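You operate a simulated robot arm through the tools that you are given. There is no shell and no other tool.

The job below is to be done with a simulated robot arm. You get a single attempt, and the scene is never put back.

JOB
Shut the roaster down: switch off, dial back to 80 C, tray on the low shelf, lid on.
Where things are to end (x, y in the base frame): woven lid within 0.02 m of [0.66, 0.16].

The check looks at the end state, three seconds after you hand in, the way a careful person would. Anything else that was tipped, shoved, dropped, spilled or broken makes it a failure. A push-on lid holds only when it is set on centred and level and pressed home; a screw cap is set on level and turned clockwise until tight.

ROBOT AND FRAMES
A 7-joint arm with a two-finger gripper, fixed in place. Base frame: the origin is at the foot of the arm, x ahead of it, y to its left, z up; the work surface is at about z = 0.85. Readings come in m, rad, newtons and seconds.
With the tool pointing down near the work surface it reaches from about 0.34 to 0.72 m from the base axis. Its first joint turns from -1.152 to 1.152 rad. Payload 2.45 kg.
The TCP is the grasp point between the finger pads, 0.026 m short of the fingertips. In the tool frame z runs along the fingers and y along their closing line. Largest opening 0.096 m; the body of the gripper starts 0.069 m behind the TCP.
Orientation is told as [roll, pitch, yaw] about the base's x, y, z axes, in that order, counted from this pose: with the fingers straight down and closing along the base's y, the tool's x points along the base's -x, its y along +y and its z along -z.

CONTROLS
- The arm moves only by the tool jog_arm. Its argument "increments" is a list of rows, each an object (a shift or turn left out is 0, a gripper value left out holds the last) with "translation": the shift along the base's x, y, z in units of 40 mm (1.0 is 40 mm), a list of three; "rot": the turn, a rotation vector about the base's x, y, z in units of 6 degrees (1.0 is 6 degrees), a list of three; "claw": the finger opening in m, from 0 to 0.096. In form: [{"translation": [tx, ty, tz], "rot": [ax, ay, az], "claw": claw}, ...]. A call has 1 to 20 rows; each row shifts and turns the commanded pose from where the row before left it. A call with a number of a shift or a turn outside -1 to 1 is refused whole. A row lasts 0.2 s, in which the tool goes at most 0.05 m and 0.15 rad; a call with a longer step from one row to the next is refused whole, and so is a gripper value outside its range. A pose out of reach is approached as far as the arm can. The call stops where the force on the tool passes 50 N (or 10 N more than at its start, if that is more) or the arm is blocked; 0.2 s more then pass. The fingers move at their own pace and stop on an object; they squeeze with about 22 N. The grip force told is the motor's: it shows also when the fingers shut on nothing. Time passes only in rows, and 0.2 s behind the last, so rows that do not move let the fingers close. The reply holds the time, the measured pose of the TCP, the force on the tool along the base axes, the opening and the grip force, in the units named above and with some noise, with the torque about the TCP (base axes, N m) and any sound that the robot's microphone picked up.
- Cameras (640 x 400 px; columns grow to the right, rows downward): "scene" is fixed at [0.1597, -0.4021, 1.451]; the picture's right is [0.70, -0.71, 0.00], its down [-0.33, -0.32, -0.89] and it looks along [0.63, 0.62, -0.46] (base axes); focal length 214 px, centre (320, 200). "wrist" rides on the gripper at [0.082, 0.003, -0.098] in the tool frame; the picture's right is [-0.04, 1.00, 0.00], its down [-0.73, -0.03, -0.68] and it looks along [-0.68, -0.03, 0.73] (tool axes); focal length 256 px, centre (320, 200). There is no depth. A picture from a camera that has moved, and an enlarged one, comes with that camera's place and axes in the base frame and with its lens. The place of the scene camera against the robot may be out by one fixed shift of up to 0.025 m in any direction.
- capture(camera): a new picture of that camera. No time passes.
- close_up(camera, box): a new picture of the part [left, top, right, bottom] of that camera's present view, enlarged. No time passes.
- close_job(): hands the job in; it is judged then, once.

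Places have to be worked out from the pictures, the camera data and where the tool is seen. Open the gripper and draw the arm clear of the work before you hand the job in, unless the task says otherwise.

The tools are called after "Call:" as a command line: name --argument value ..., lists and objects as JSON in quotes. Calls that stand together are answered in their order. jog_arm: Moves the arm, as the interface text tells. Its arguments: {"type":"object","properties":{"increments":{"type":"array","items":{"type":"object","properties":{"translation":{"type":"array","items":{"type":"number"}},"rot":{"type":"array","items":{"type":"number"}},"claw":{"type":"number"}}}}},"required":["increments"]} The other tools are called the same way: capture (camera) takes a picture; close_up (camera, box) takes an enlarged picture of a part of a camera's view; close_job () hands the job in.

At the start:

```text
time_s: 0.0
tcp_pos: [0.368, 0.0003, 1.3616]
orientation: [-0.001, 0.001, -0.001]
force: [0.7, 0.0, -0.5]
wrist_torque: [0.0, 0.02, -0.02]
gripper_width: 0.0962
grip_force: 0.0
```

scene: 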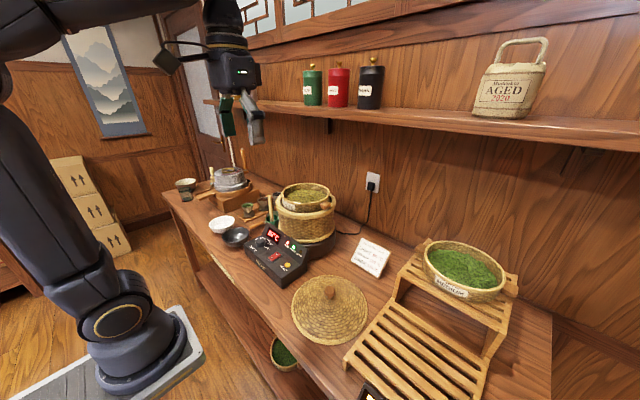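
wrist: 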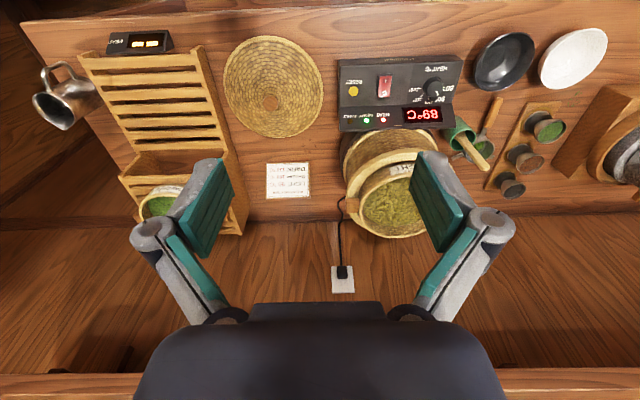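

I'll start by examining the roaster, the card, the lid and the shelf in enlarged pictures.

Call:
close_up --camera "scene" --box '[230, 170, 350, 300]'

Call:
close_up --camera "scene" --box '[340, 220, 540, 400]'

Call:
close_up --camera "wrist" --box '[320, 40, 480, 140]'

Call:
close_up --camera "wrist" --box '[240, 140, 340, 220]'

Call:
close_up --camera "scene" --box '[345, 235, 395, 280]'

```text
3.08 times, centred on (290, 235) of scene
camera zoom: at [0.1597, -0.4021, 1.451], right [0.7, -0.71, 0.0], down [-0.33, -0.32, -0.89], along [0.63, 0.62, -0.46], focal length 660 px, centre (412, 92)
```

zoom: 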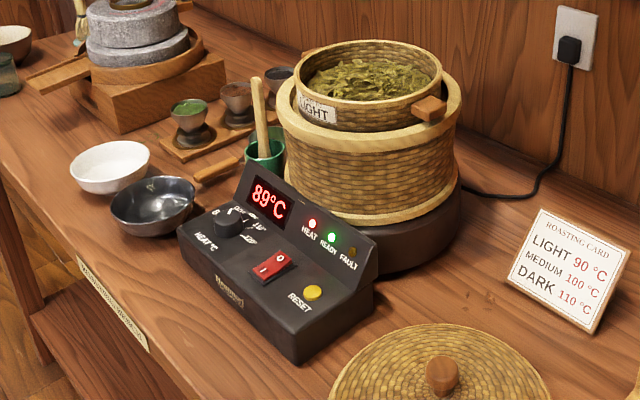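

```text
2.22 times, centred on (440, 310) of scene
camera zoom: at [0.1597, -0.4021, 1.451], right [0.7, -0.71, 0.0], down [-0.33, -0.32, -0.89], along [0.63, 0.62, -0.46], focal length 477 px, centre (53, -44)
```

zoom: 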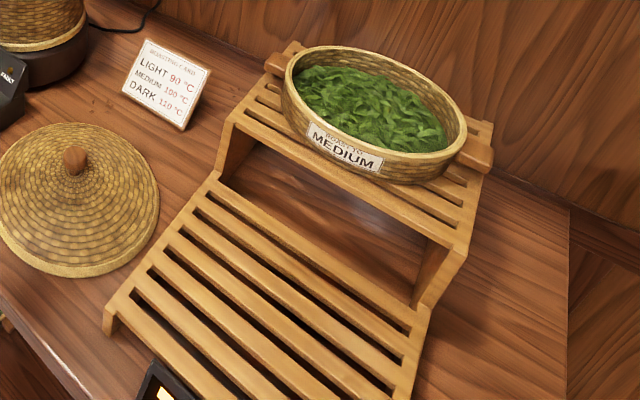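

```text
4.00 times, centred on (400, 90) of wrist
camera zoom: at [0.2868, 0.0037, 1.4611], right [0.04, 1.0, 0.0], down [0.73, -0.03, 0.68], along [0.68, -0.03, -0.73], focal length 1024 px, centre (0, 640)
```

zoom: 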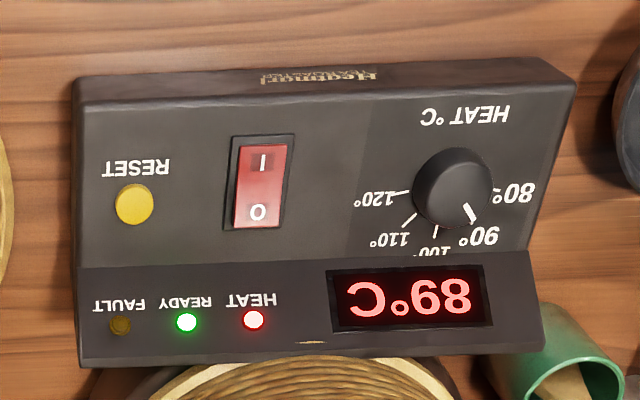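

```text
5.00 times, centred on (290, 180) of wrist
camera zoom: at [0.2868, 0.0037, 1.4611], right [0.04, 1.0, 0.0], down [0.73, -0.03, 0.68], along [0.68, -0.03, -0.73], focal length 1280 px, centre (470, 300)
```

zoom: 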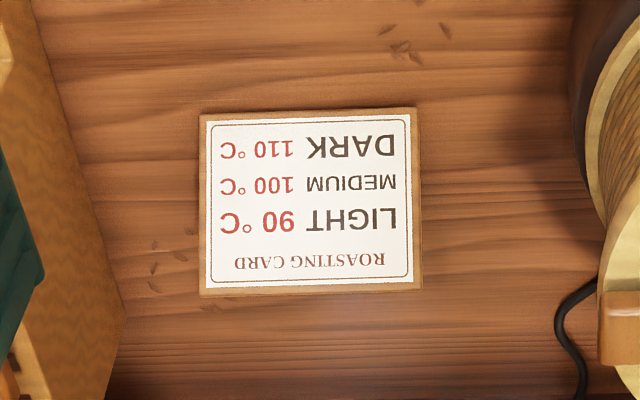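

```text
8.89 times, centred on (370, 258) of scene
camera zoom: at [0.1597, -0.4021, 1.451], right [0.7, -0.71, 0.0], down [-0.33, -0.32, -0.89], along [0.63, 0.62, -0.46], focal length 1906 px, centre (-124, -311)
```

zoom: 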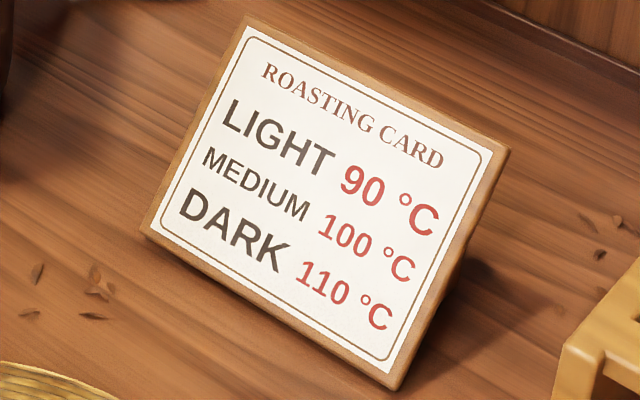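

The wrist picture shows the console with the dial near [0.48, 0.22], the red rocker near [0.476, 0.127] and the tray on the basket around [0.66, 0.16]. I'll move the arm nearer and over the console so I can read the dial pointer and rocker state.

Call:
jog_arm --increments '[{"translation": [-0.1, 0.5, -0.8]}, {"translation": [-0.1, 0.5, -0.8]}, {"translation": [-0.1, 0.5, -0.8]}, {"translation": [-0.1, 0.5, -0.8]}, {"translation": [-0.1, 0.5, -0.8]}, {"translation": [-0.1, 0.5, -0.8]}, {"translation": [-0.1, 0.5, -0.8]}, {"translation": [0, 0.5, -0.4]}, {"translation": [0, 0, 0]}]'

Call:
capture --camera "wrist"

Call:
capture --camera "scene"

```text
time_s: 2.0
tcp_pos: [0.3416, 0.1595, 1.1222]
orientation: [0.001, 0.001, 0.001]
force: [-0.6, 0.2, 0.1]
wrist_torque: [-0.01, 0.0, 0.01]
gripper_width: 0.0961
grip_force: 0.0
```

```text
taken
camera wrist: at [0.2594, 0.1634, 1.2219], right [0.04, 1.0, 0.0], down [0.73, -0.03, 0.68], along [0.68, -0.03, -0.73], focal length 256 px, centre (320, 200)
```

wrist: 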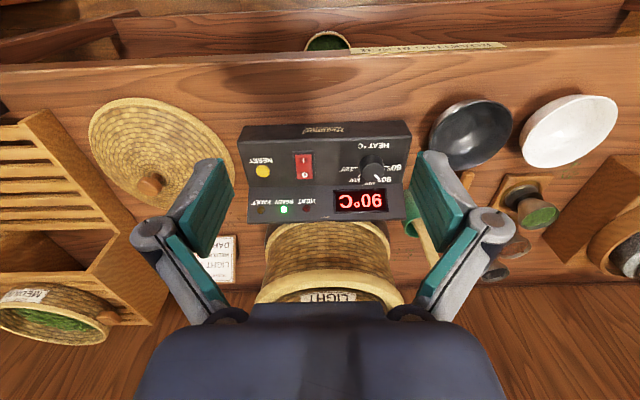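

```text
taken
```

scene: 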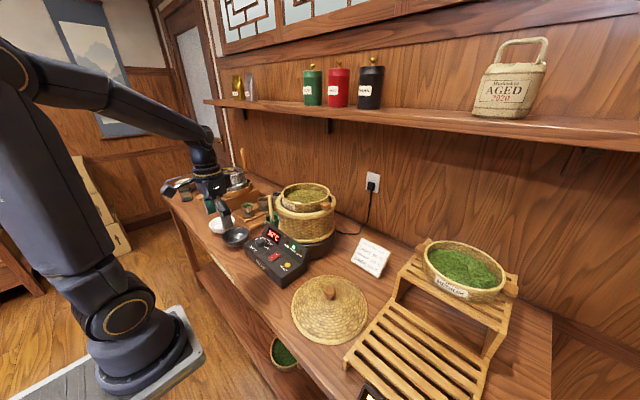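

Call:
close_up --camera "wrist" --box '[235, 115, 415, 228]'

Call:
close_up --camera "wrist" --box '[240, 210, 430, 310]'

Call:
close_up --camera "scene" --box '[240, 220, 320, 270]'

Call:
close_up --camera "scene" --box '[265, 175, 345, 225]'

```text
3.54 times, centred on (325, 172) of wrist
camera zoom: at [0.2594, 0.1634, 1.2219], right [0.04, 1.0, 0.0], down [0.73, -0.03, 0.68], along [0.68, -0.03, -0.73], focal length 906 px, centre (302, 301)
```

zoom: 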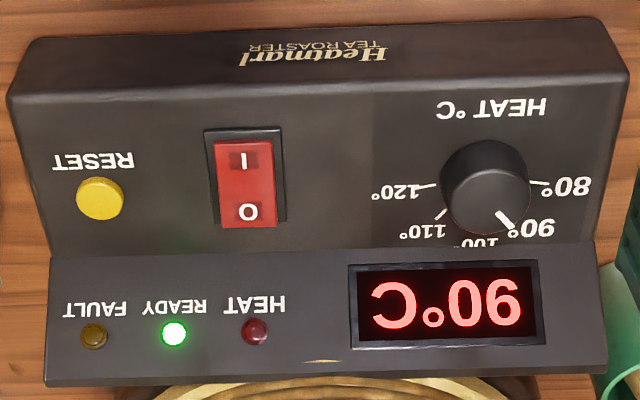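

```text
3.37 times, centred on (335, 260) of wrist
camera zoom: at [0.2594, 0.1634, 1.2219], right [0.04, 1.0, 0.0], down [0.73, -0.03, 0.68], along [0.68, -0.03, -0.73], focal length 862 px, centre (270, -2)
```

zoom: 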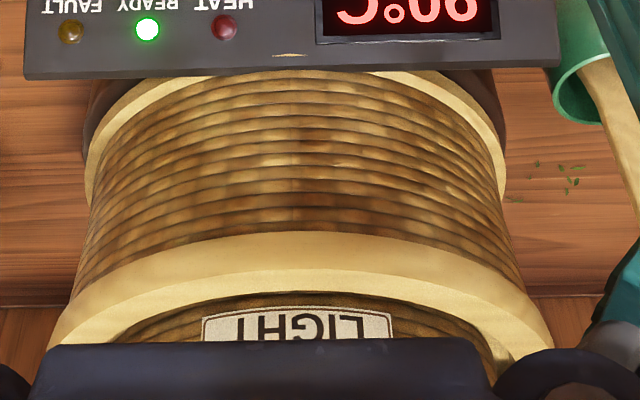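

```text
8.00 times, centred on (280, 245) of scene
camera zoom: at [0.1597, -0.4021, 1.451], right [0.7, -0.71, 0.0], down [-0.33, -0.32, -0.89], along [0.63, 0.62, -0.46], focal length 1716 px, centre (640, -160)
```

zoom: 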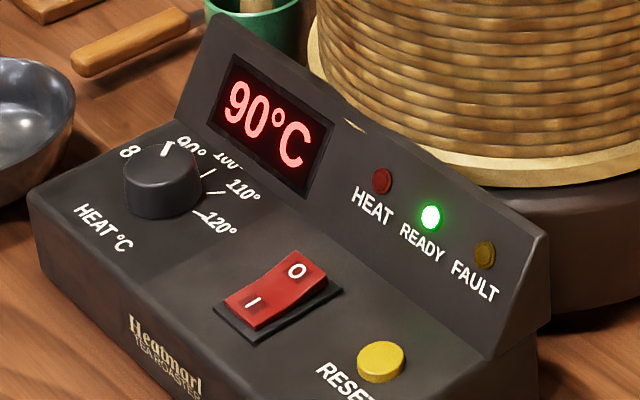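

```text
8.00 times, centred on (305, 200) of scene
camera zoom: at [0.1597, -0.4021, 1.451], right [0.7, -0.71, 0.0], down [-0.33, -0.32, -0.89], along [0.63, 0.62, -0.46], focal length 1716 px, centre (440, 200)
```

zoom: 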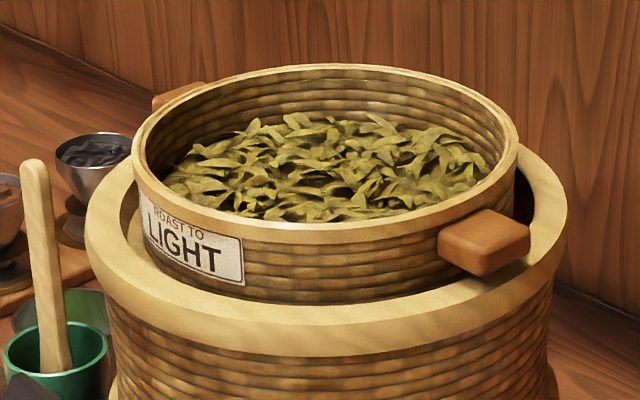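

The rocker's O end (far side) stands proud, so it is ON. The dial points at 90 and 80 is one mark counter-clockwise, seen from above. I'll go closer to the console to triangulate the rocker, dial and panel slope.

Call:
jog_arm --increments '[{"translation": [0.6, 0.12, -0.6]}, {"translation": [0.6, 0.13, -0.6]}, {"translation": [0.6, 0.13, -0.6]}, {"translation": [0.6, 0.12, -0.6]}, {"translation": [0, 0, 0]}]'

Call:
capture --camera "wrist"

Call:
close_up --camera "wrist" --box '[200, 60, 440, 210]'

Call:
close_up --camera "scene" --box '[200, 130, 360, 290]'

```text
time_s: 3.2
tcp_pos: [0.436, 0.1827, 1.0271]
orientation: [0.0, -0.001, 0.001]
force: [-0.4, 0.0, 0.2]
wrist_torque: [0.01, 0.02, -0.01]
gripper_width: 0.0959
grip_force: 0.2
```

```text
taken
camera wrist: at [0.3548, 0.1866, 1.1264], right [0.04, 1.0, 0.0], down [0.73, -0.03, 0.68], along [0.68, -0.03, -0.73], focal length 256 px, centre (320, 200)
```

wrist: 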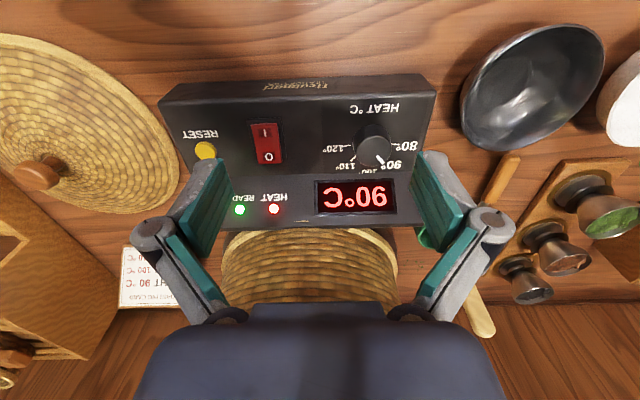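

```text
2.67 times, centred on (320, 135) of wrist
camera zoom: at [0.3548, 0.1866, 1.1264], right [0.04, 1.0, 0.0], down [0.73, -0.03, 0.68], along [0.68, -0.03, -0.73], focal length 683 px, centre (320, 373)
```

zoom: 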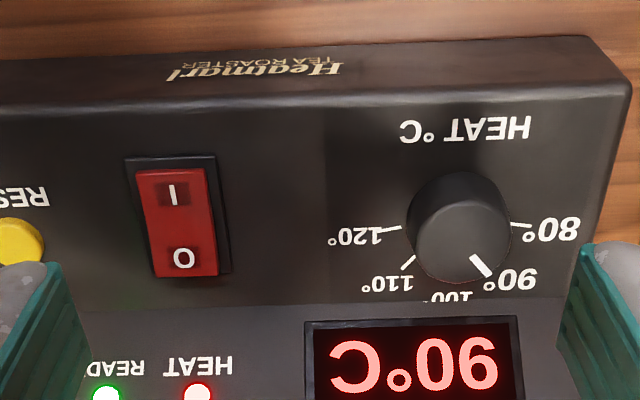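

```text
2.50 times, centred on (280, 210) of scene
camera zoom: at [0.1597, -0.4021, 1.451], right [0.7, -0.71, 0.0], down [-0.33, -0.32, -0.89], along [0.63, 0.62, -0.46], focal length 536 px, centre (420, 175)
```

zoom: 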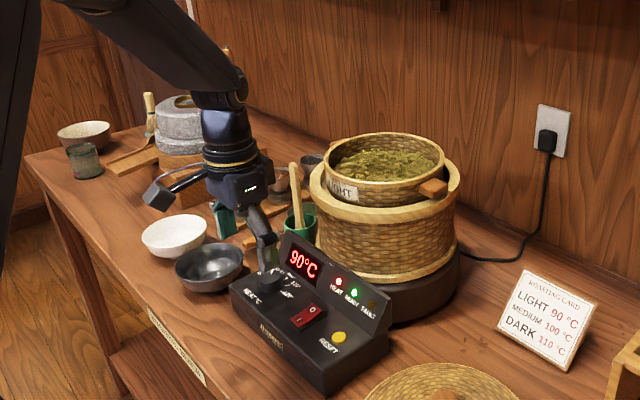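

The panel looks about flat at z≈0.905, with the rocker's O end near [0.496, 0.130, 0.913] and the knob centre near [0.488, 0.231]. I'll close the fingers and hover over the O end.

Call:
jog_arm --increments '[{"translation": [0.5, -0.44, -0.25], "claw": 0.0}, {"translation": [0.5, -0.44, -0.25], "claw": 0.0}, {"translation": [0.5, -0.44, -0.25], "claw": 0.0}, {"claw": 0.0}, {"claw": 0.0}, {"claw": 0.0}, {"claw": 0.0}]'

Call:
capture --camera "wrist"

Call:
close_up --camera "scene" --box '[200, 150, 360, 290]'

```text
time_s: 4.8
tcp_pos: [0.4977, 0.1296, 0.9948]
orientation: [0.001, 0.001, 0.0]
force: [0.4, 0.4, 0.4]
wrist_torque: [-0.04, -0.01, 0.01]
gripper_width: 0.0003
grip_force: 22.0
```

```text
taken
camera wrist: at [0.4163, 0.1326, 1.0956], right [0.04, 1.0, 0.0], down [0.73, -0.03, 0.68], along [0.68, -0.03, -0.73], focal length 256 px, centre (320, 200)
```

wrist: 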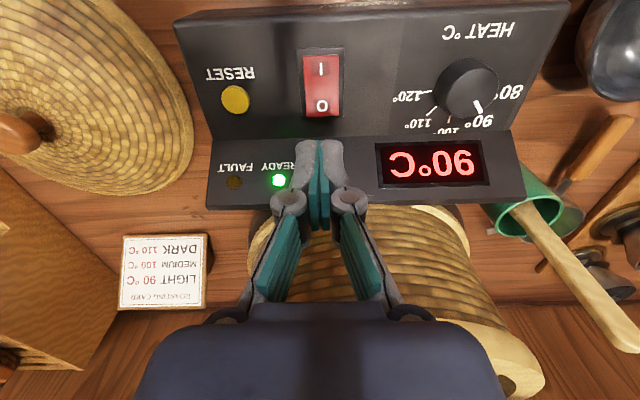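

```text
2.86 times, centred on (280, 220) of scene
camera zoom: at [0.1597, -0.4021, 1.451], right [0.7, -0.71, 0.0], down [-0.33, -0.32, -0.89], along [0.63, 0.62, -0.46], focal length 613 px, centre (434, 143)
```

zoom: 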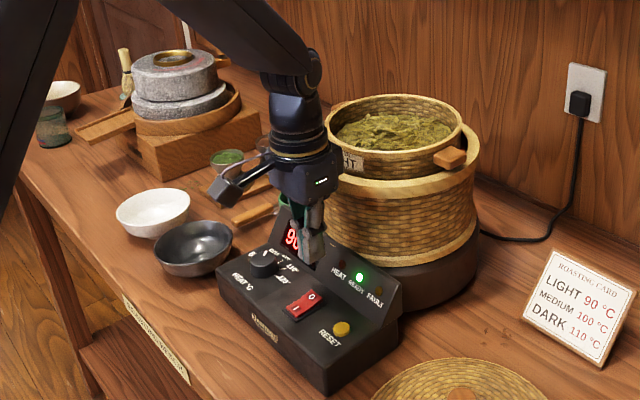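

The fingers are closed and hover at [0.498, 0.130] over the O end, which spans x≈0.48–0.501. I'll ease back 2.5 mm and descend slowly onto it.

Call:
jog_arm --increments '[{"translation": [-0.06, 0, -0.6]}, {"translation": [0, 0, -0.6]}, {"translation": [0, 0, -0.1]}, {"translation": [0, 0, -0.1]}, {"translation": [0, 0, 0]}]'

Call:
close_up --camera "scene" --box '[240, 200, 340, 280]'

Call:
capture --camera "wrist"

```text
time_s: 6.0
tcp_pos: [0.4957, 0.1279, 0.9391]
orientation: [0.0, 0.002, 0.002]
force: [0.0, 0.4, 0.4]
wrist_torque: [-0.02, 0.01, 0.01]
gripper_width: 0.0
grip_force: 22.0
```

```text
5.00 times, centred on (290, 240) of scene
camera zoom: at [0.1597, -0.4021, 1.451], right [0.7, -0.71, 0.0], down [-0.33, -0.32, -0.89], along [0.63, 0.62, -0.46], focal length 1072 px, centre (470, 0)
```

zoom: 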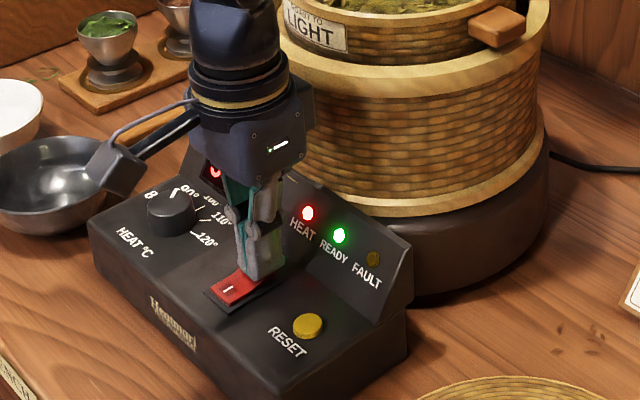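

```text
taken
camera wrist: at [0.4135, 0.131, 1.0384], right [0.04, 1.0, 0.0], down [0.73, -0.03, 0.68], along [0.68, -0.03, -0.73], focal length 256 px, centre (320, 200)
```

wrist: 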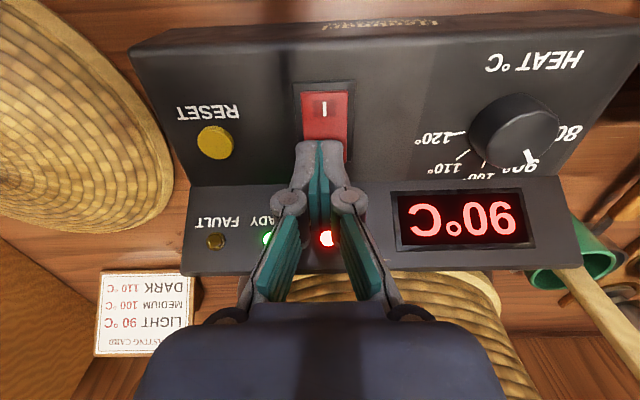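

No contact force yet at TCP z 0.939, with the fingertips just over the rocker. I continue down in small steps.

Call:
jog_arm --increments '[{"translation": [0, 0, -0.06]}, {"translation": [0, 0, -0.06]}, {"translation": [0, 0, -0.06]}, {"translation": [0, 0, 0]}]'

Call:
capture --camera "wrist"

```text
time_s: 6.8
tcp_pos: [0.495, 0.1263, 0.9358]
orientation: [0.0, -0.003, 0.003]
force: [-3.6, -1.3, 8.6]
wrist_torque: [-0.04, 0.21, 0.03]
gripper_width: 0.006
grip_force: 28.9
stopped in row 4: the force on the tool passed its limit at 55 N (the readings are from after the stop); the commanded pose is now the measured one
```

```text
taken
camera wrist: at [0.4131, 0.1307, 1.0348], right [0.04, 1.0, 0.0], down [0.73, -0.03, 0.68], along [0.68, -0.03, -0.73], focal length 256 px, centre (320, 200)
```

wrist: 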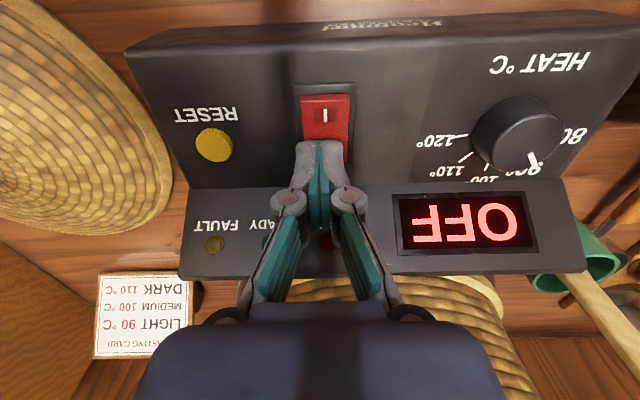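

The rocker flipped and the display reads OFF. I'll lift off and move over the dial with the fingers open, then look at its pointer.

Call:
jog_arm --increments '[{"translation": [0, 0, 0.8]}, {"translation": [0, 0, 0.8]}, {"translation": [-0.05, 0.85, 0.2], "claw": 0.07}, {"translation": [-0.06, 0.88, 0.2], "claw": 0.07}, {"translation": [-0.06, 0.89, 0.0], "claw": 0.07}, {"claw": 0.07}, {"claw": 0.07}]'

Call:
capture --camera "wrist"

Call:
close_up --camera "wrist" --box '[220, 50, 420, 175]'

Call:
close_up --camera "scene" --box '[240, 220, 320, 280]'

```text
time_s: 8.4
tcp_pos: [0.4888, 0.2317, 1.0193]
orientation: [-0.001, -0.003, 0.0]
force: [0.7, 0.1, 0.8]
wrist_torque: [0.0, -0.04, -0.02]
gripper_width: 0.07
grip_force: 0.1
```

```text
taken
camera wrist: at [0.4062, 0.236, 1.1189], right [0.04, 1.0, 0.0], down [0.73, -0.03, 0.68], along [0.68, -0.03, -0.73], focal length 256 px, centre (320, 200)
```

wrist: 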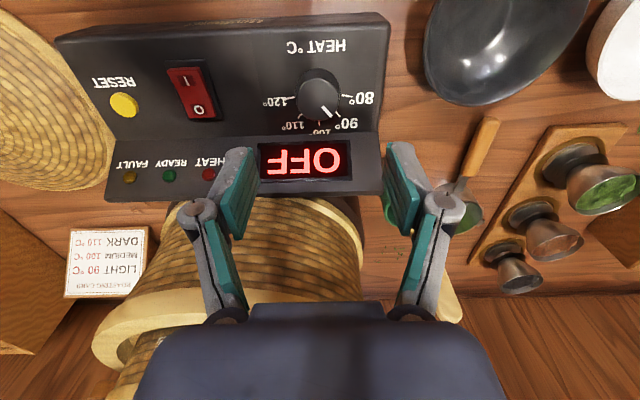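

```text
3.20 times, centred on (320, 112) of wrist
camera zoom: at [0.4062, 0.236, 1.1189], right [0.04, 1.0, 0.0], down [0.73, -0.03, 0.68], along [0.68, -0.03, -0.73], focal length 819 px, centre (320, 480)
```

zoom: 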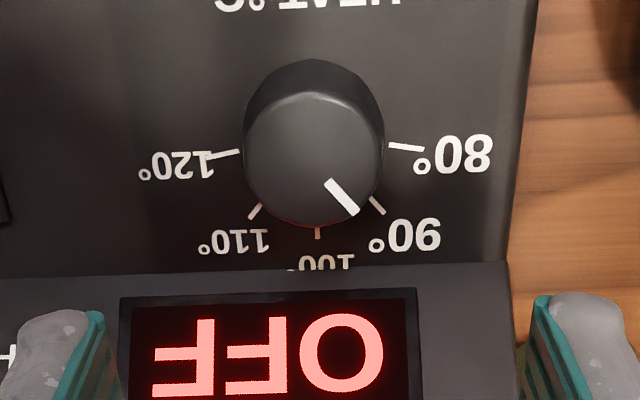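

```text
6.67 times, centred on (280, 250) of scene
camera zoom: at [0.1597, -0.4021, 1.451], right [0.7, -0.71, 0.0], down [-0.33, -0.32, -0.89], along [0.63, 0.62, -0.46], focal length 1430 px, centre (587, -133)
```

zoom: 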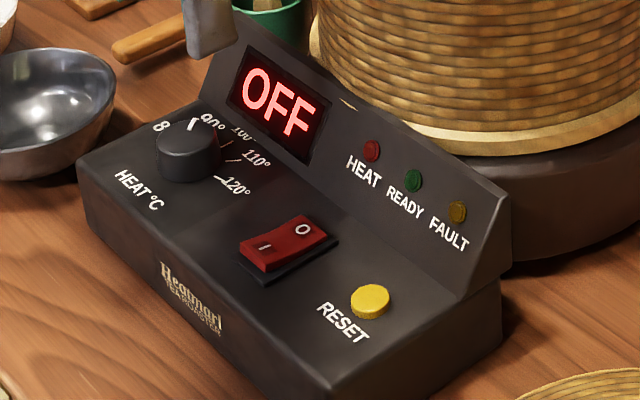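

The dial ticks are 40° apart (80 is +40° counter-clockwise from 90, pointer now at 90), with the knob axis at about [0.485, 0.231] and diameter ~0.036 m. I'll pre-turn the gripper −20°, narrow the opening and descend toward the knob.

Call:
jog_arm --increments '[{"translation": [-0.05, -0.01, 0], "rot": [0, 0, -0.8333], "claw": 0.058}, {"translation": [-0.045, -0.01, -0.2], "rot": [0, 0, -0.8333], "claw": 0.058}, {"translation": [0, 0, -0.4], "rot": [0, 0, -0.8333], "claw": 0.058}, {"translation": [0, 0, -0.4], "rot": [0, 0, -0.8334], "claw": 0.058}, {"translation": [0, 0, -0.4], "claw": 0.058}, {"claw": 0.058}]'

Call:
capture --camera "wrist"

Call:
close_up --camera "scene" --box '[230, 200, 330, 280]'

```text
time_s: 9.8
tcp_pos: [0.4839, 0.2313, 0.9589]
orientation: [0.0, -0.004, -0.35]
force: [-0.2, 0.4, -0.2]
wrist_torque: [0.02, -0.01, 0.0]
gripper_width: 0.058
grip_force: 0.0
```

```text
taken
camera wrist: at [0.4073, 0.2615, 1.0585], right [0.38, 0.93, 0.0], down [0.68, -0.28, 0.68], along [0.63, -0.26, -0.73], focal length 256 px, centre (320, 200)
```

wrist: 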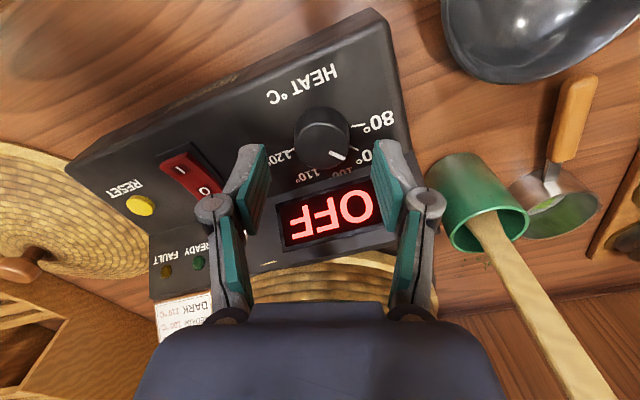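

```text
5.00 times, centred on (280, 240) of scene
camera zoom: at [0.1597, -0.4021, 1.451], right [0.7, -0.71, 0.0], down [-0.33, -0.32, -0.89], along [0.63, 0.62, -0.46], focal length 1072 px, centre (520, 0)
```

zoom: 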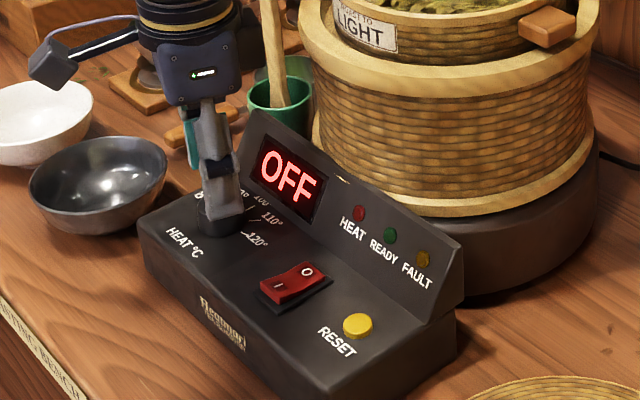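

The knob sits centred between the fingers (seen at ~(323,143), as predicted). I'll descend to straddle it.

Call:
jog_arm --increments '[{"translation": [0.025, 0, -0.25]}, {"translation": [0, 0, -0.2]}, {"translation": [0, 0, -0.125]}, {"translation": [0, 0, 0]}]'

Call:
capture --camera "wrist"

Call:
close_up --camera "scene" --box '[240, 215, 310, 265]'

```text
time_s: 10.8
tcp_pos: [0.4853, 0.2291, 0.9361]
orientation: [0.0, -0.003, -0.349]
force: [0.7, -0.5, 0.1]
wrist_torque: [0.01, 0.0, -0.01]
gripper_width: 0.0578
grip_force: 0.1
```

```text
taken
camera wrist: at [0.4096, 0.2621, 1.0351], right [0.38, 0.93, 0.0], down [0.68, -0.28, 0.68], along [0.63, -0.26, -0.73], focal length 256 px, centre (320, 200)
```

wrist: 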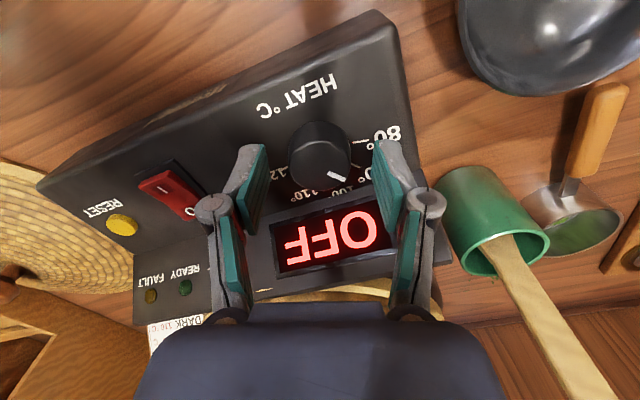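

```text
8.00 times, centred on (275, 240) of scene
camera zoom: at [0.1597, -0.4021, 1.451], right [0.7, -0.71, 0.0], down [-0.33, -0.32, -0.89], along [0.63, 0.62, -0.46], focal length 1716 px, centre (680, -120)
```

zoom: 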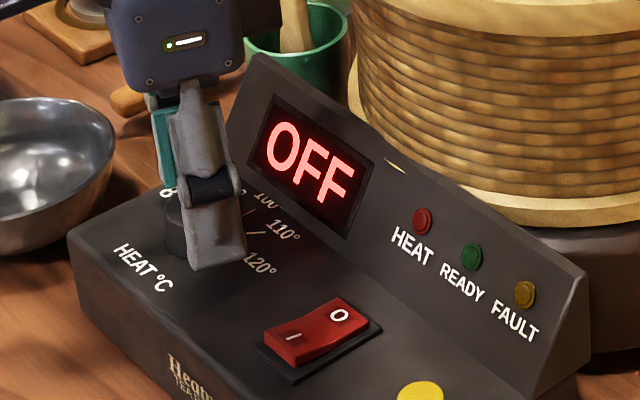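

No contact, fingers straddle the knob near the panel. Now I close on the knob.

Call:
jog_arm --increments '[{"claw": 0.02}, {"claw": 0.02}, {"claw": 0.02}, {"claw": 0.02}]'

Call:
capture --camera "wrist"

```text
time_s: 11.8
tcp_pos: [0.4856, 0.2297, 0.9359]
orientation: [-0.002, -0.004, -0.351]
force: [-1.5, -2.5, 1.6]
wrist_torque: [-0.06, 0.06, -0.01]
gripper_width: 0.0343
grip_force: 45.1
```

```text
taken
camera wrist: at [0.4095, 0.2619, 1.0352], right [0.38, 0.93, 0.0], down [0.68, -0.28, 0.68], along [0.63, -0.26, -0.73], focal length 256 px, centre (320, 200)
```

wrist: 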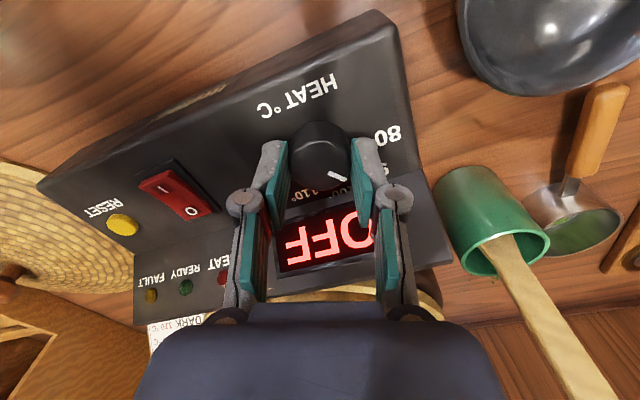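

The grip holds at 0.034 m. I rotate +40° about z to bring the pointer to 80.

Call:
jog_arm --increments '[{"rot": [0, 0, 0.8]}, {"rot": [0, 0, 0.8]}, {"rot": [0, 0, 0.8]}, {"rot": [0, 0, 0.8]}, {"rot": [0, 0, 0.8]}, {"rot": [0, 0, 0.8]}, {"rot": [0, 0, 0.8]}, {"rot": [0, 0, 0.8]}, {"rot": [0, 0, 0.2667]}, {"rot": [0, 0, 0]}]'

Call:
capture --camera "wrist"

Call:
close_up --camera "wrist" --box '[240, 80, 400, 180]'

```text
time_s: 14.1
tcp_pos: [0.4856, 0.23, 0.934]
orientation: [-0.001, -0.001, 0.35]
force: [-3.0, -5.1, 0.4]
wrist_torque: [-0.5, 1.28, -0.13]
gripper_width: 0.0342
grip_force: 44.9
```

```text
taken
camera wrist: at [0.4074, 0.2064, 1.0354], right [-0.31, 0.95, 0.0], down [0.7, 0.22, 0.68], along [0.65, 0.21, -0.73], focal length 256 px, centre (320, 200)
```

wrist: 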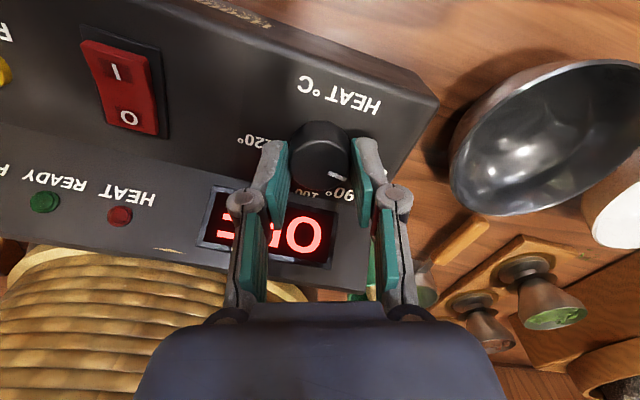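

```text
4.00 times, centred on (320, 130) of wrist
camera zoom: at [0.4074, 0.2064, 1.0354], right [-0.31, 0.95, 0.0], down [0.7, 0.22, 0.68], along [0.65, 0.21, -0.73], focal length 1024 px, centre (320, 480)
```

zoom: 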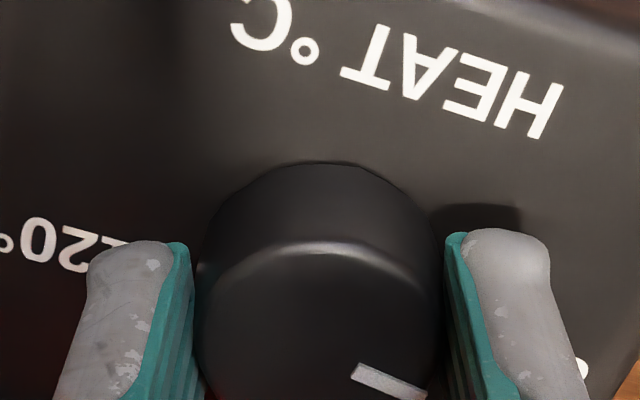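

The knob appears to have turned with the gripper. I'll open, lift straight up and check the pointer against the ticks.

Call:
jog_arm --increments '[{"claw": 0.058}, {"claw": 0.058}, {"claw": 0.058}, {"translation": [0, 0, 0.5], "claw": 0.058}, {"translation": [0, 0, 0.8], "claw": 0.058}, {"translation": [0, 0, 0.8], "rot": [0, 0, -1]}, {"rot": [0, 0, -1]}, {"rot": [0, 0, -1]}, {"rot": [0, 0, -0.3333]}, {"rot": [0, 0, 0]}]'

Call:
close_up --camera "wrist" --box '[220, 50, 420, 175]'

Call:
close_up --camera "scene" --box '[240, 215, 310, 265]'

```text
time_s: 16.2
tcp_pos: [0.4878, 0.2304, 1.0194]
orientation: [0.0, -0.003, 0.001]
force: [0.2, 0.7, -1.1]
wrist_torque: [0.0, -0.01, 0.04]
gripper_width: 0.058
grip_force: 0.1
```

```text
3.20 times, centred on (320, 112) of wrist
camera zoom: at [0.4049, 0.2344, 1.1189], right [0.04, 1.0, 0.0], down [0.73, -0.03, 0.68], along [0.68, -0.03, -0.73], focal length 819 px, centre (320, 480)
```

zoom: 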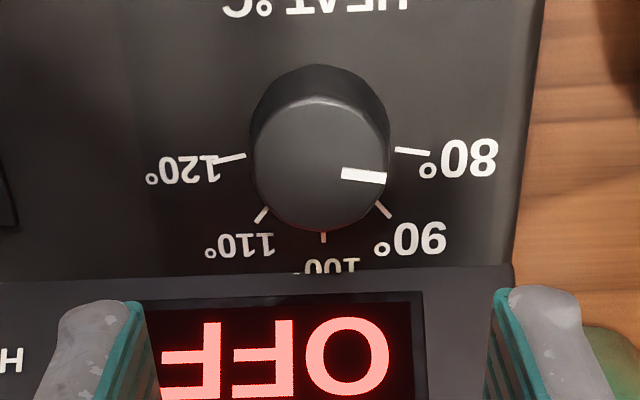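

```text
8.00 times, centred on (275, 240) of scene
camera zoom: at [0.1597, -0.4021, 1.451], right [0.7, -0.71, 0.0], down [-0.33, -0.32, -0.89], along [0.63, 0.62, -0.46], focal length 1716 px, centre (680, -120)
```

zoom: 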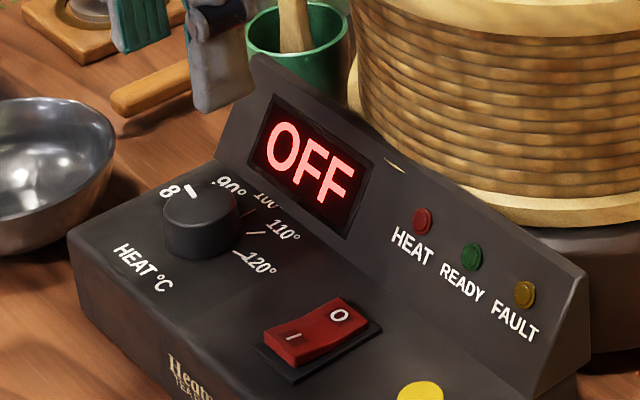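

The pointer is now parallel to the 80 tick and the display reads OFF. Next the tray: I'll rise and look at it and its handles from above.

Call:
jog_arm --increments '[{"translation": [-0.2, 0, 0.9]}, {"translation": [-0.2, 0, 0.9]}, {"translation": [0, 0, 1]}, {"translation": [0, 0, 1]}, {"translation": [0.2, -0.5, 0.9], "claw": 0.09}, {"translation": [0.2, -0.6, 0.8], "claw": 0.09}, {"translation": [0, -0.6, 0], "claw": 0.09}, {"translation": [0, 0, 0], "claw": 0.09}]'

Call:
capture --camera "wrist"

Call:
capture --camera "scene"

```text
time_s: 18.1
tcp_pos: [0.4855, 0.1623, 1.2402]
orientation: [-0.001, -0.003, 0.001]
force: [-0.5, -0.4, 0.5]
wrist_torque: [0.0, -0.02, 0.01]
gripper_width: 0.0903
grip_force: 0.1
```

```text
taken
camera wrist: at [0.4025, 0.167, 1.3399], right [0.04, 1.0, 0.0], down [0.73, -0.03, 0.68], along [0.68, -0.03, -0.73], focal length 256 px, centre (320, 200)
```

wrist: 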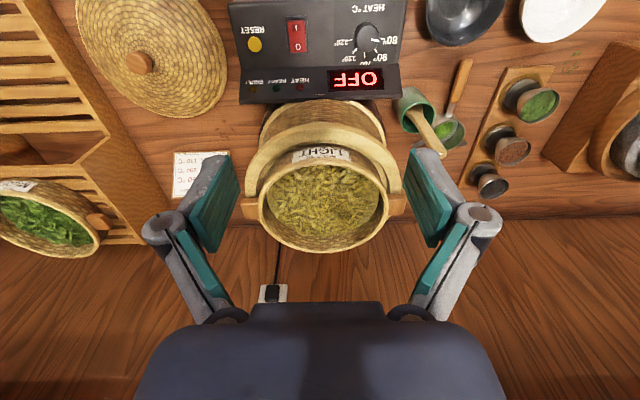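

```text
taken
```

scene: 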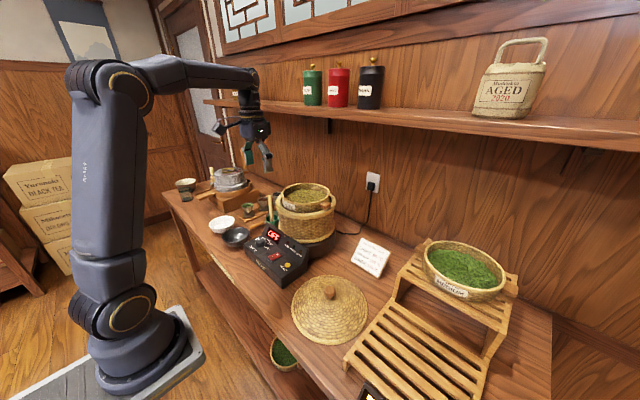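

Call:
close_up --camera "wrist" --box '[220, 90, 430, 260]'

Call:
close_up --camera "wrist" --box '[60, 0, 240, 130]'

Call:
close_up --camera "scene" --box '[265, 170, 345, 230]'

Call:
close_up --camera "scene" --box '[270, 260, 390, 350]'

Call:
close_up --camera "scene" --box '[400, 230, 530, 320]'

```text
2.35 times, centred on (325, 175) of wrist
camera zoom: at [0.4025, 0.167, 1.3399], right [0.04, 1.0, 0.0], down [0.73, -0.03, 0.68], along [0.68, -0.03, -0.73], focal length 602 px, centre (308, 259)
```

zoom: 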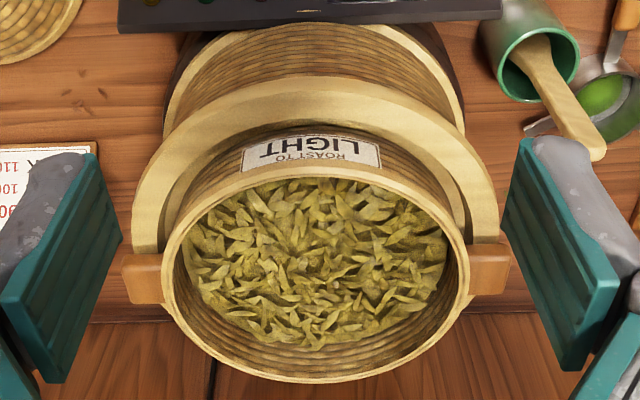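

```text
3.08 times, centred on (150, 65) of wrist
camera zoom: at [0.4025, 0.167, 1.3399], right [0.04, 1.0, 0.0], down [0.73, -0.03, 0.68], along [0.68, -0.03, -0.73], focal length 788 px, centre (843, 615)
```

zoom: 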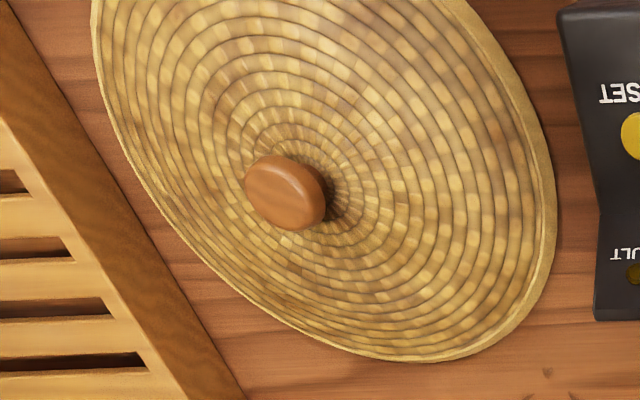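

```text
6.67 times, centred on (305, 200) of scene
camera zoom: at [0.1597, -0.4021, 1.451], right [0.7, -0.71, 0.0], down [-0.33, -0.32, -0.89], along [0.63, 0.62, -0.46], focal length 1430 px, centre (420, 200)
```

zoom: 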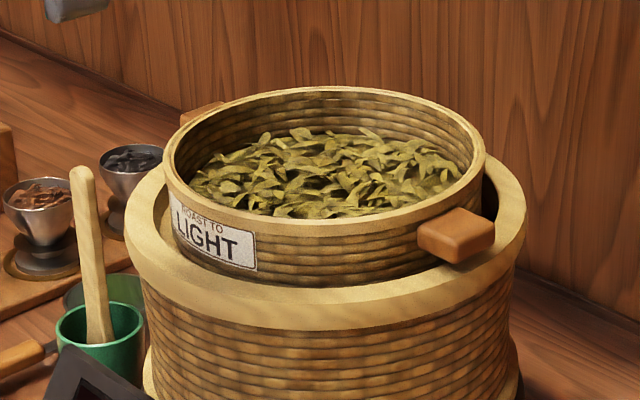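

```text
4.44 times, centred on (330, 305) of scene
camera zoom: at [0.1597, -0.4021, 1.451], right [0.7, -0.71, 0.0], down [-0.33, -0.32, -0.89], along [0.63, 0.62, -0.46], focal length 953 px, centre (276, -267)
```

zoom: 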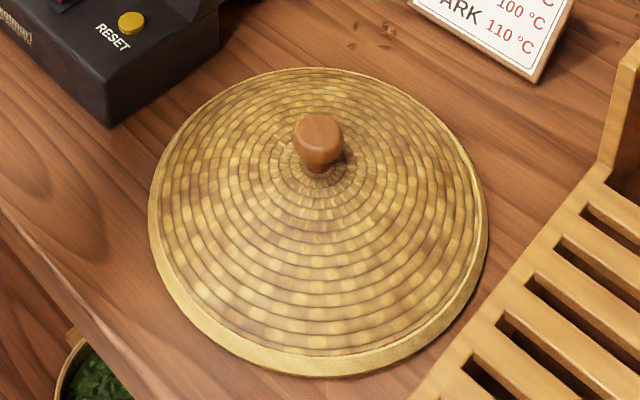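

```text
4.44 times, centred on (465, 275) of scene
camera zoom: at [0.1597, -0.4021, 1.451], right [0.7, -0.71, 0.0], down [-0.33, -0.32, -0.89], along [0.63, 0.62, -0.46], focal length 953 px, centre (-324, -133)
```

zoom: 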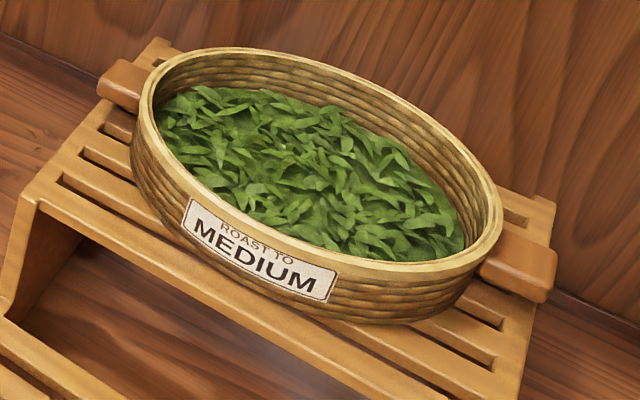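

The tray rim is about z≈1.094, diameter ~0.186 m, with handles along ±y at y≈0.16±0.105 and z≈1.06–1.075, just above the basket ring (~1.054). Before lifting it I'll look at the rack and lid from above.

Call:
jog_arm --increments '[{"translation": [-0.25, -1, -0.1]}, {"translation": [-0.25, -1, -0.1]}, {"translation": [-0.25, -1, -0.1]}, {"translation": [-0.25, -1, -0.1]}, {"translation": [-0.25, -1, -0.1]}, {"translation": [-0.25, -1, -0.1]}, {"translation": [-0.25, -1, -0.1]}, {"translation": [-0.25, -1, -0.1]}, {"translation": [-0.25, -1, -0.1]}, {"translation": [-0.25, -1, -0.1]}, {"translation": [-0.25, -1, 0]}, {"translation": [-0.25, -1, 0]}, {"translation": [0, -0.5, 0]}, {"translation": [0, 0, 0]}]'

Call:
capture --camera "wrist"

Call:
capture --camera "scene"

```text
time_s: 21.1
tcp_pos: [0.3674, -0.3383, 1.2001]
orientation: [0.001, -0.002, 0.002]
force: [-0.3, 0.1, -0.5]
wrist_torque: [0.01, 0.02, -0.01]
gripper_width: 0.0902
grip_force: 0.0
```

```text
taken
camera wrist: at [0.2846, -0.3336, 1.2993], right [0.04, 1.0, 0.0], down [0.73, -0.03, 0.68], along [0.68, -0.03, -0.73], focal length 256 px, centre (320, 200)
```

wrist: 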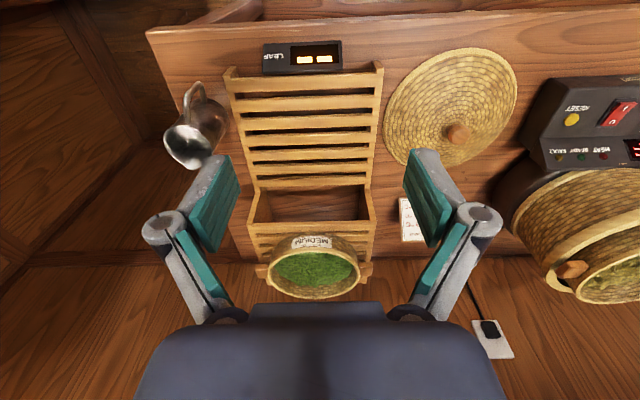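

```text
taken
```

scene: 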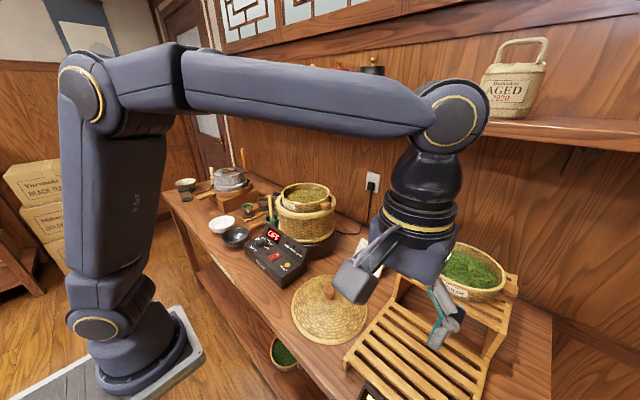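

Call:
close_up --camera "wrist" --box '[150, 30, 400, 190]'

Call:
close_up --camera "wrist" --box '[220, 180, 420, 305]'

Call:
close_up --camera "wrist" --box '[370, 40, 530, 180]'

```text
2.50 times, centred on (275, 110) of wrist
camera zoom: at [0.2846, -0.3336, 1.2993], right [0.04, 1.0, 0.0], down [0.73, -0.03, 0.68], along [0.68, -0.03, -0.73], focal length 640 px, centre (432, 425)
```

zoom: 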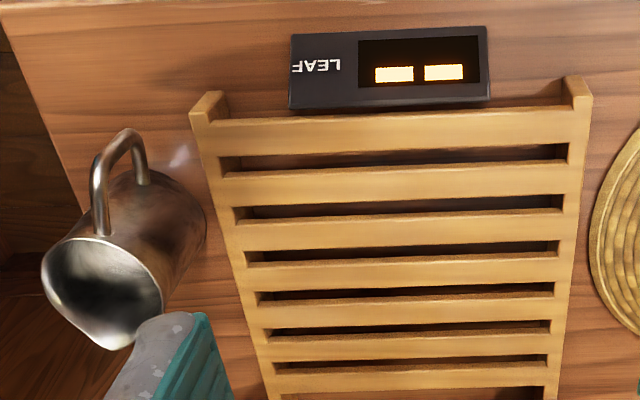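

```text
3.20 times, centred on (320, 242) of wrist
camera zoom: at [0.2846, -0.3336, 1.2993], right [0.04, 1.0, 0.0], down [0.73, -0.03, 0.68], along [0.68, -0.03, -0.73], focal length 819 px, centre (320, 64)
```

zoom: 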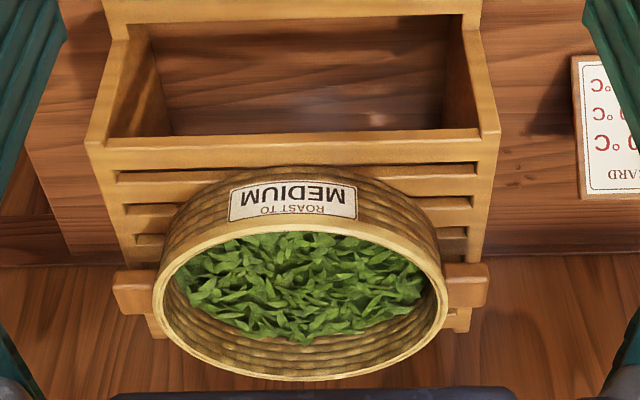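

```text
2.86 times, centred on (450, 110) of wrist
camera zoom: at [0.2846, -0.3336, 1.2993], right [0.04, 1.0, 0.0], down [0.73, -0.03, 0.68], along [0.68, -0.03, -0.73], focal length 731 px, centre (-51, 457)
```

zoom: 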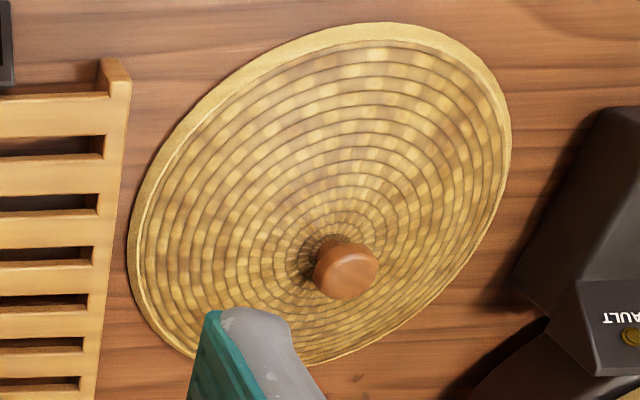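

I locate the low shelf at about x 0.41–0.625, y −0.48…−0.25 (centre ≈ [0.51, −0.36]), with the upper shelf front at x≈0.627, the pitcher at [0.47, −0.535] (top ≈0.97) and the lid knob at ≈[0.503, −0.113, 0.918]. Now I move above the tray's −y handle with the gripper turned −90°, so it closes along x.

Call:
jog_arm --increments '[{"translation": [0.48, 0.65, 0.05], "rot": [0, 0, -1]}, {"translation": [0.48, 0.65, 0.05], "rot": [0, 0, -1]}, {"translation": [0.48, 0.65, 0.05], "rot": [0, 0, -1]}, {"translation": [0.48, 0.65, 0.05], "rot": [0, 0, -1]}, {"translation": [0.48, 0.65, 0.05], "rot": [0, 0, -1]}, {"translation": [0.48, 0.65, 0.05], "rot": [0, 0, -1]}, {"translation": [0.48, 0.65, 0.05], "rot": [0, 0, -1]}, {"translation": [0.48, 0.65, 0.05], "rot": [0, 0, -1]}, {"translation": [0.48, 0.65, 0.05], "rot": [0, 0, -1]}, {"translation": [0.48, 0.65, 0.05], "rot": [0, 0, -1]}, {"translation": [0.48, 0.65, 0], "rot": [0, 0, -1]}, {"translation": [0.48, 0.65, 0], "rot": [0, 0, -1]}, {"translation": [0.48, 0.65, 0], "rot": [0, 0, -1]}, {"translation": [0.48, 0.65, 0], "rot": [0, 0, -1]}, {"translation": [0.5, 0.65, 0], "rot": [0, 0, -1], "claw": 0.06}, {"translation": [0, 0, 0], "claw": 0.06}]'

Call:
capture --camera "wrist"

Call:
capture --camera "scene"

```text
time_s: 24.4
tcp_pos: [0.6503, 0.0438, 1.2213]
orientation: [-0.003, -0.003, -1.538]
force: [0.6, -0.6, -1.1]
wrist_torque: [0.02, -0.02, 0.02]
gripper_width: 0.06
grip_force: 0.1
out of reach, approached as far as the arm can: row 15
```

```text
taken
camera wrist: at [0.6491, 0.1274, 1.3204], right [1.0, -0.01, 0.0], down [0.0, -0.73, 0.68], along [0.0, -0.68, -0.73], focal length 256 px, centre (320, 200)
```

wrist: 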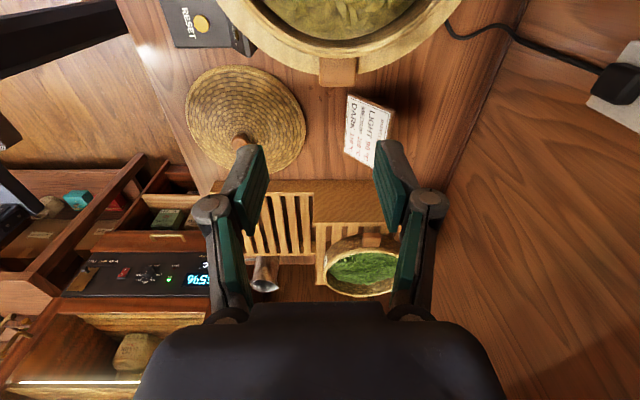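

```text
taken
```

scene: 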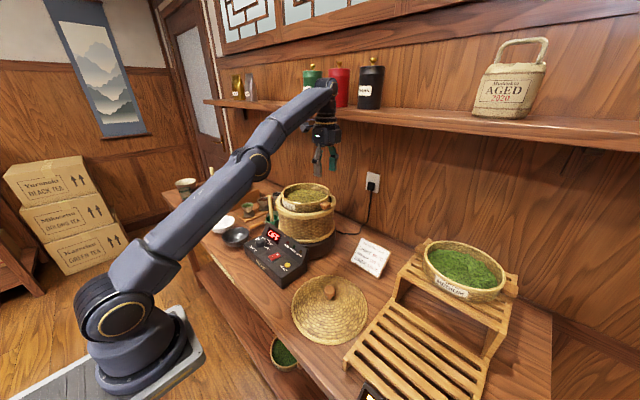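

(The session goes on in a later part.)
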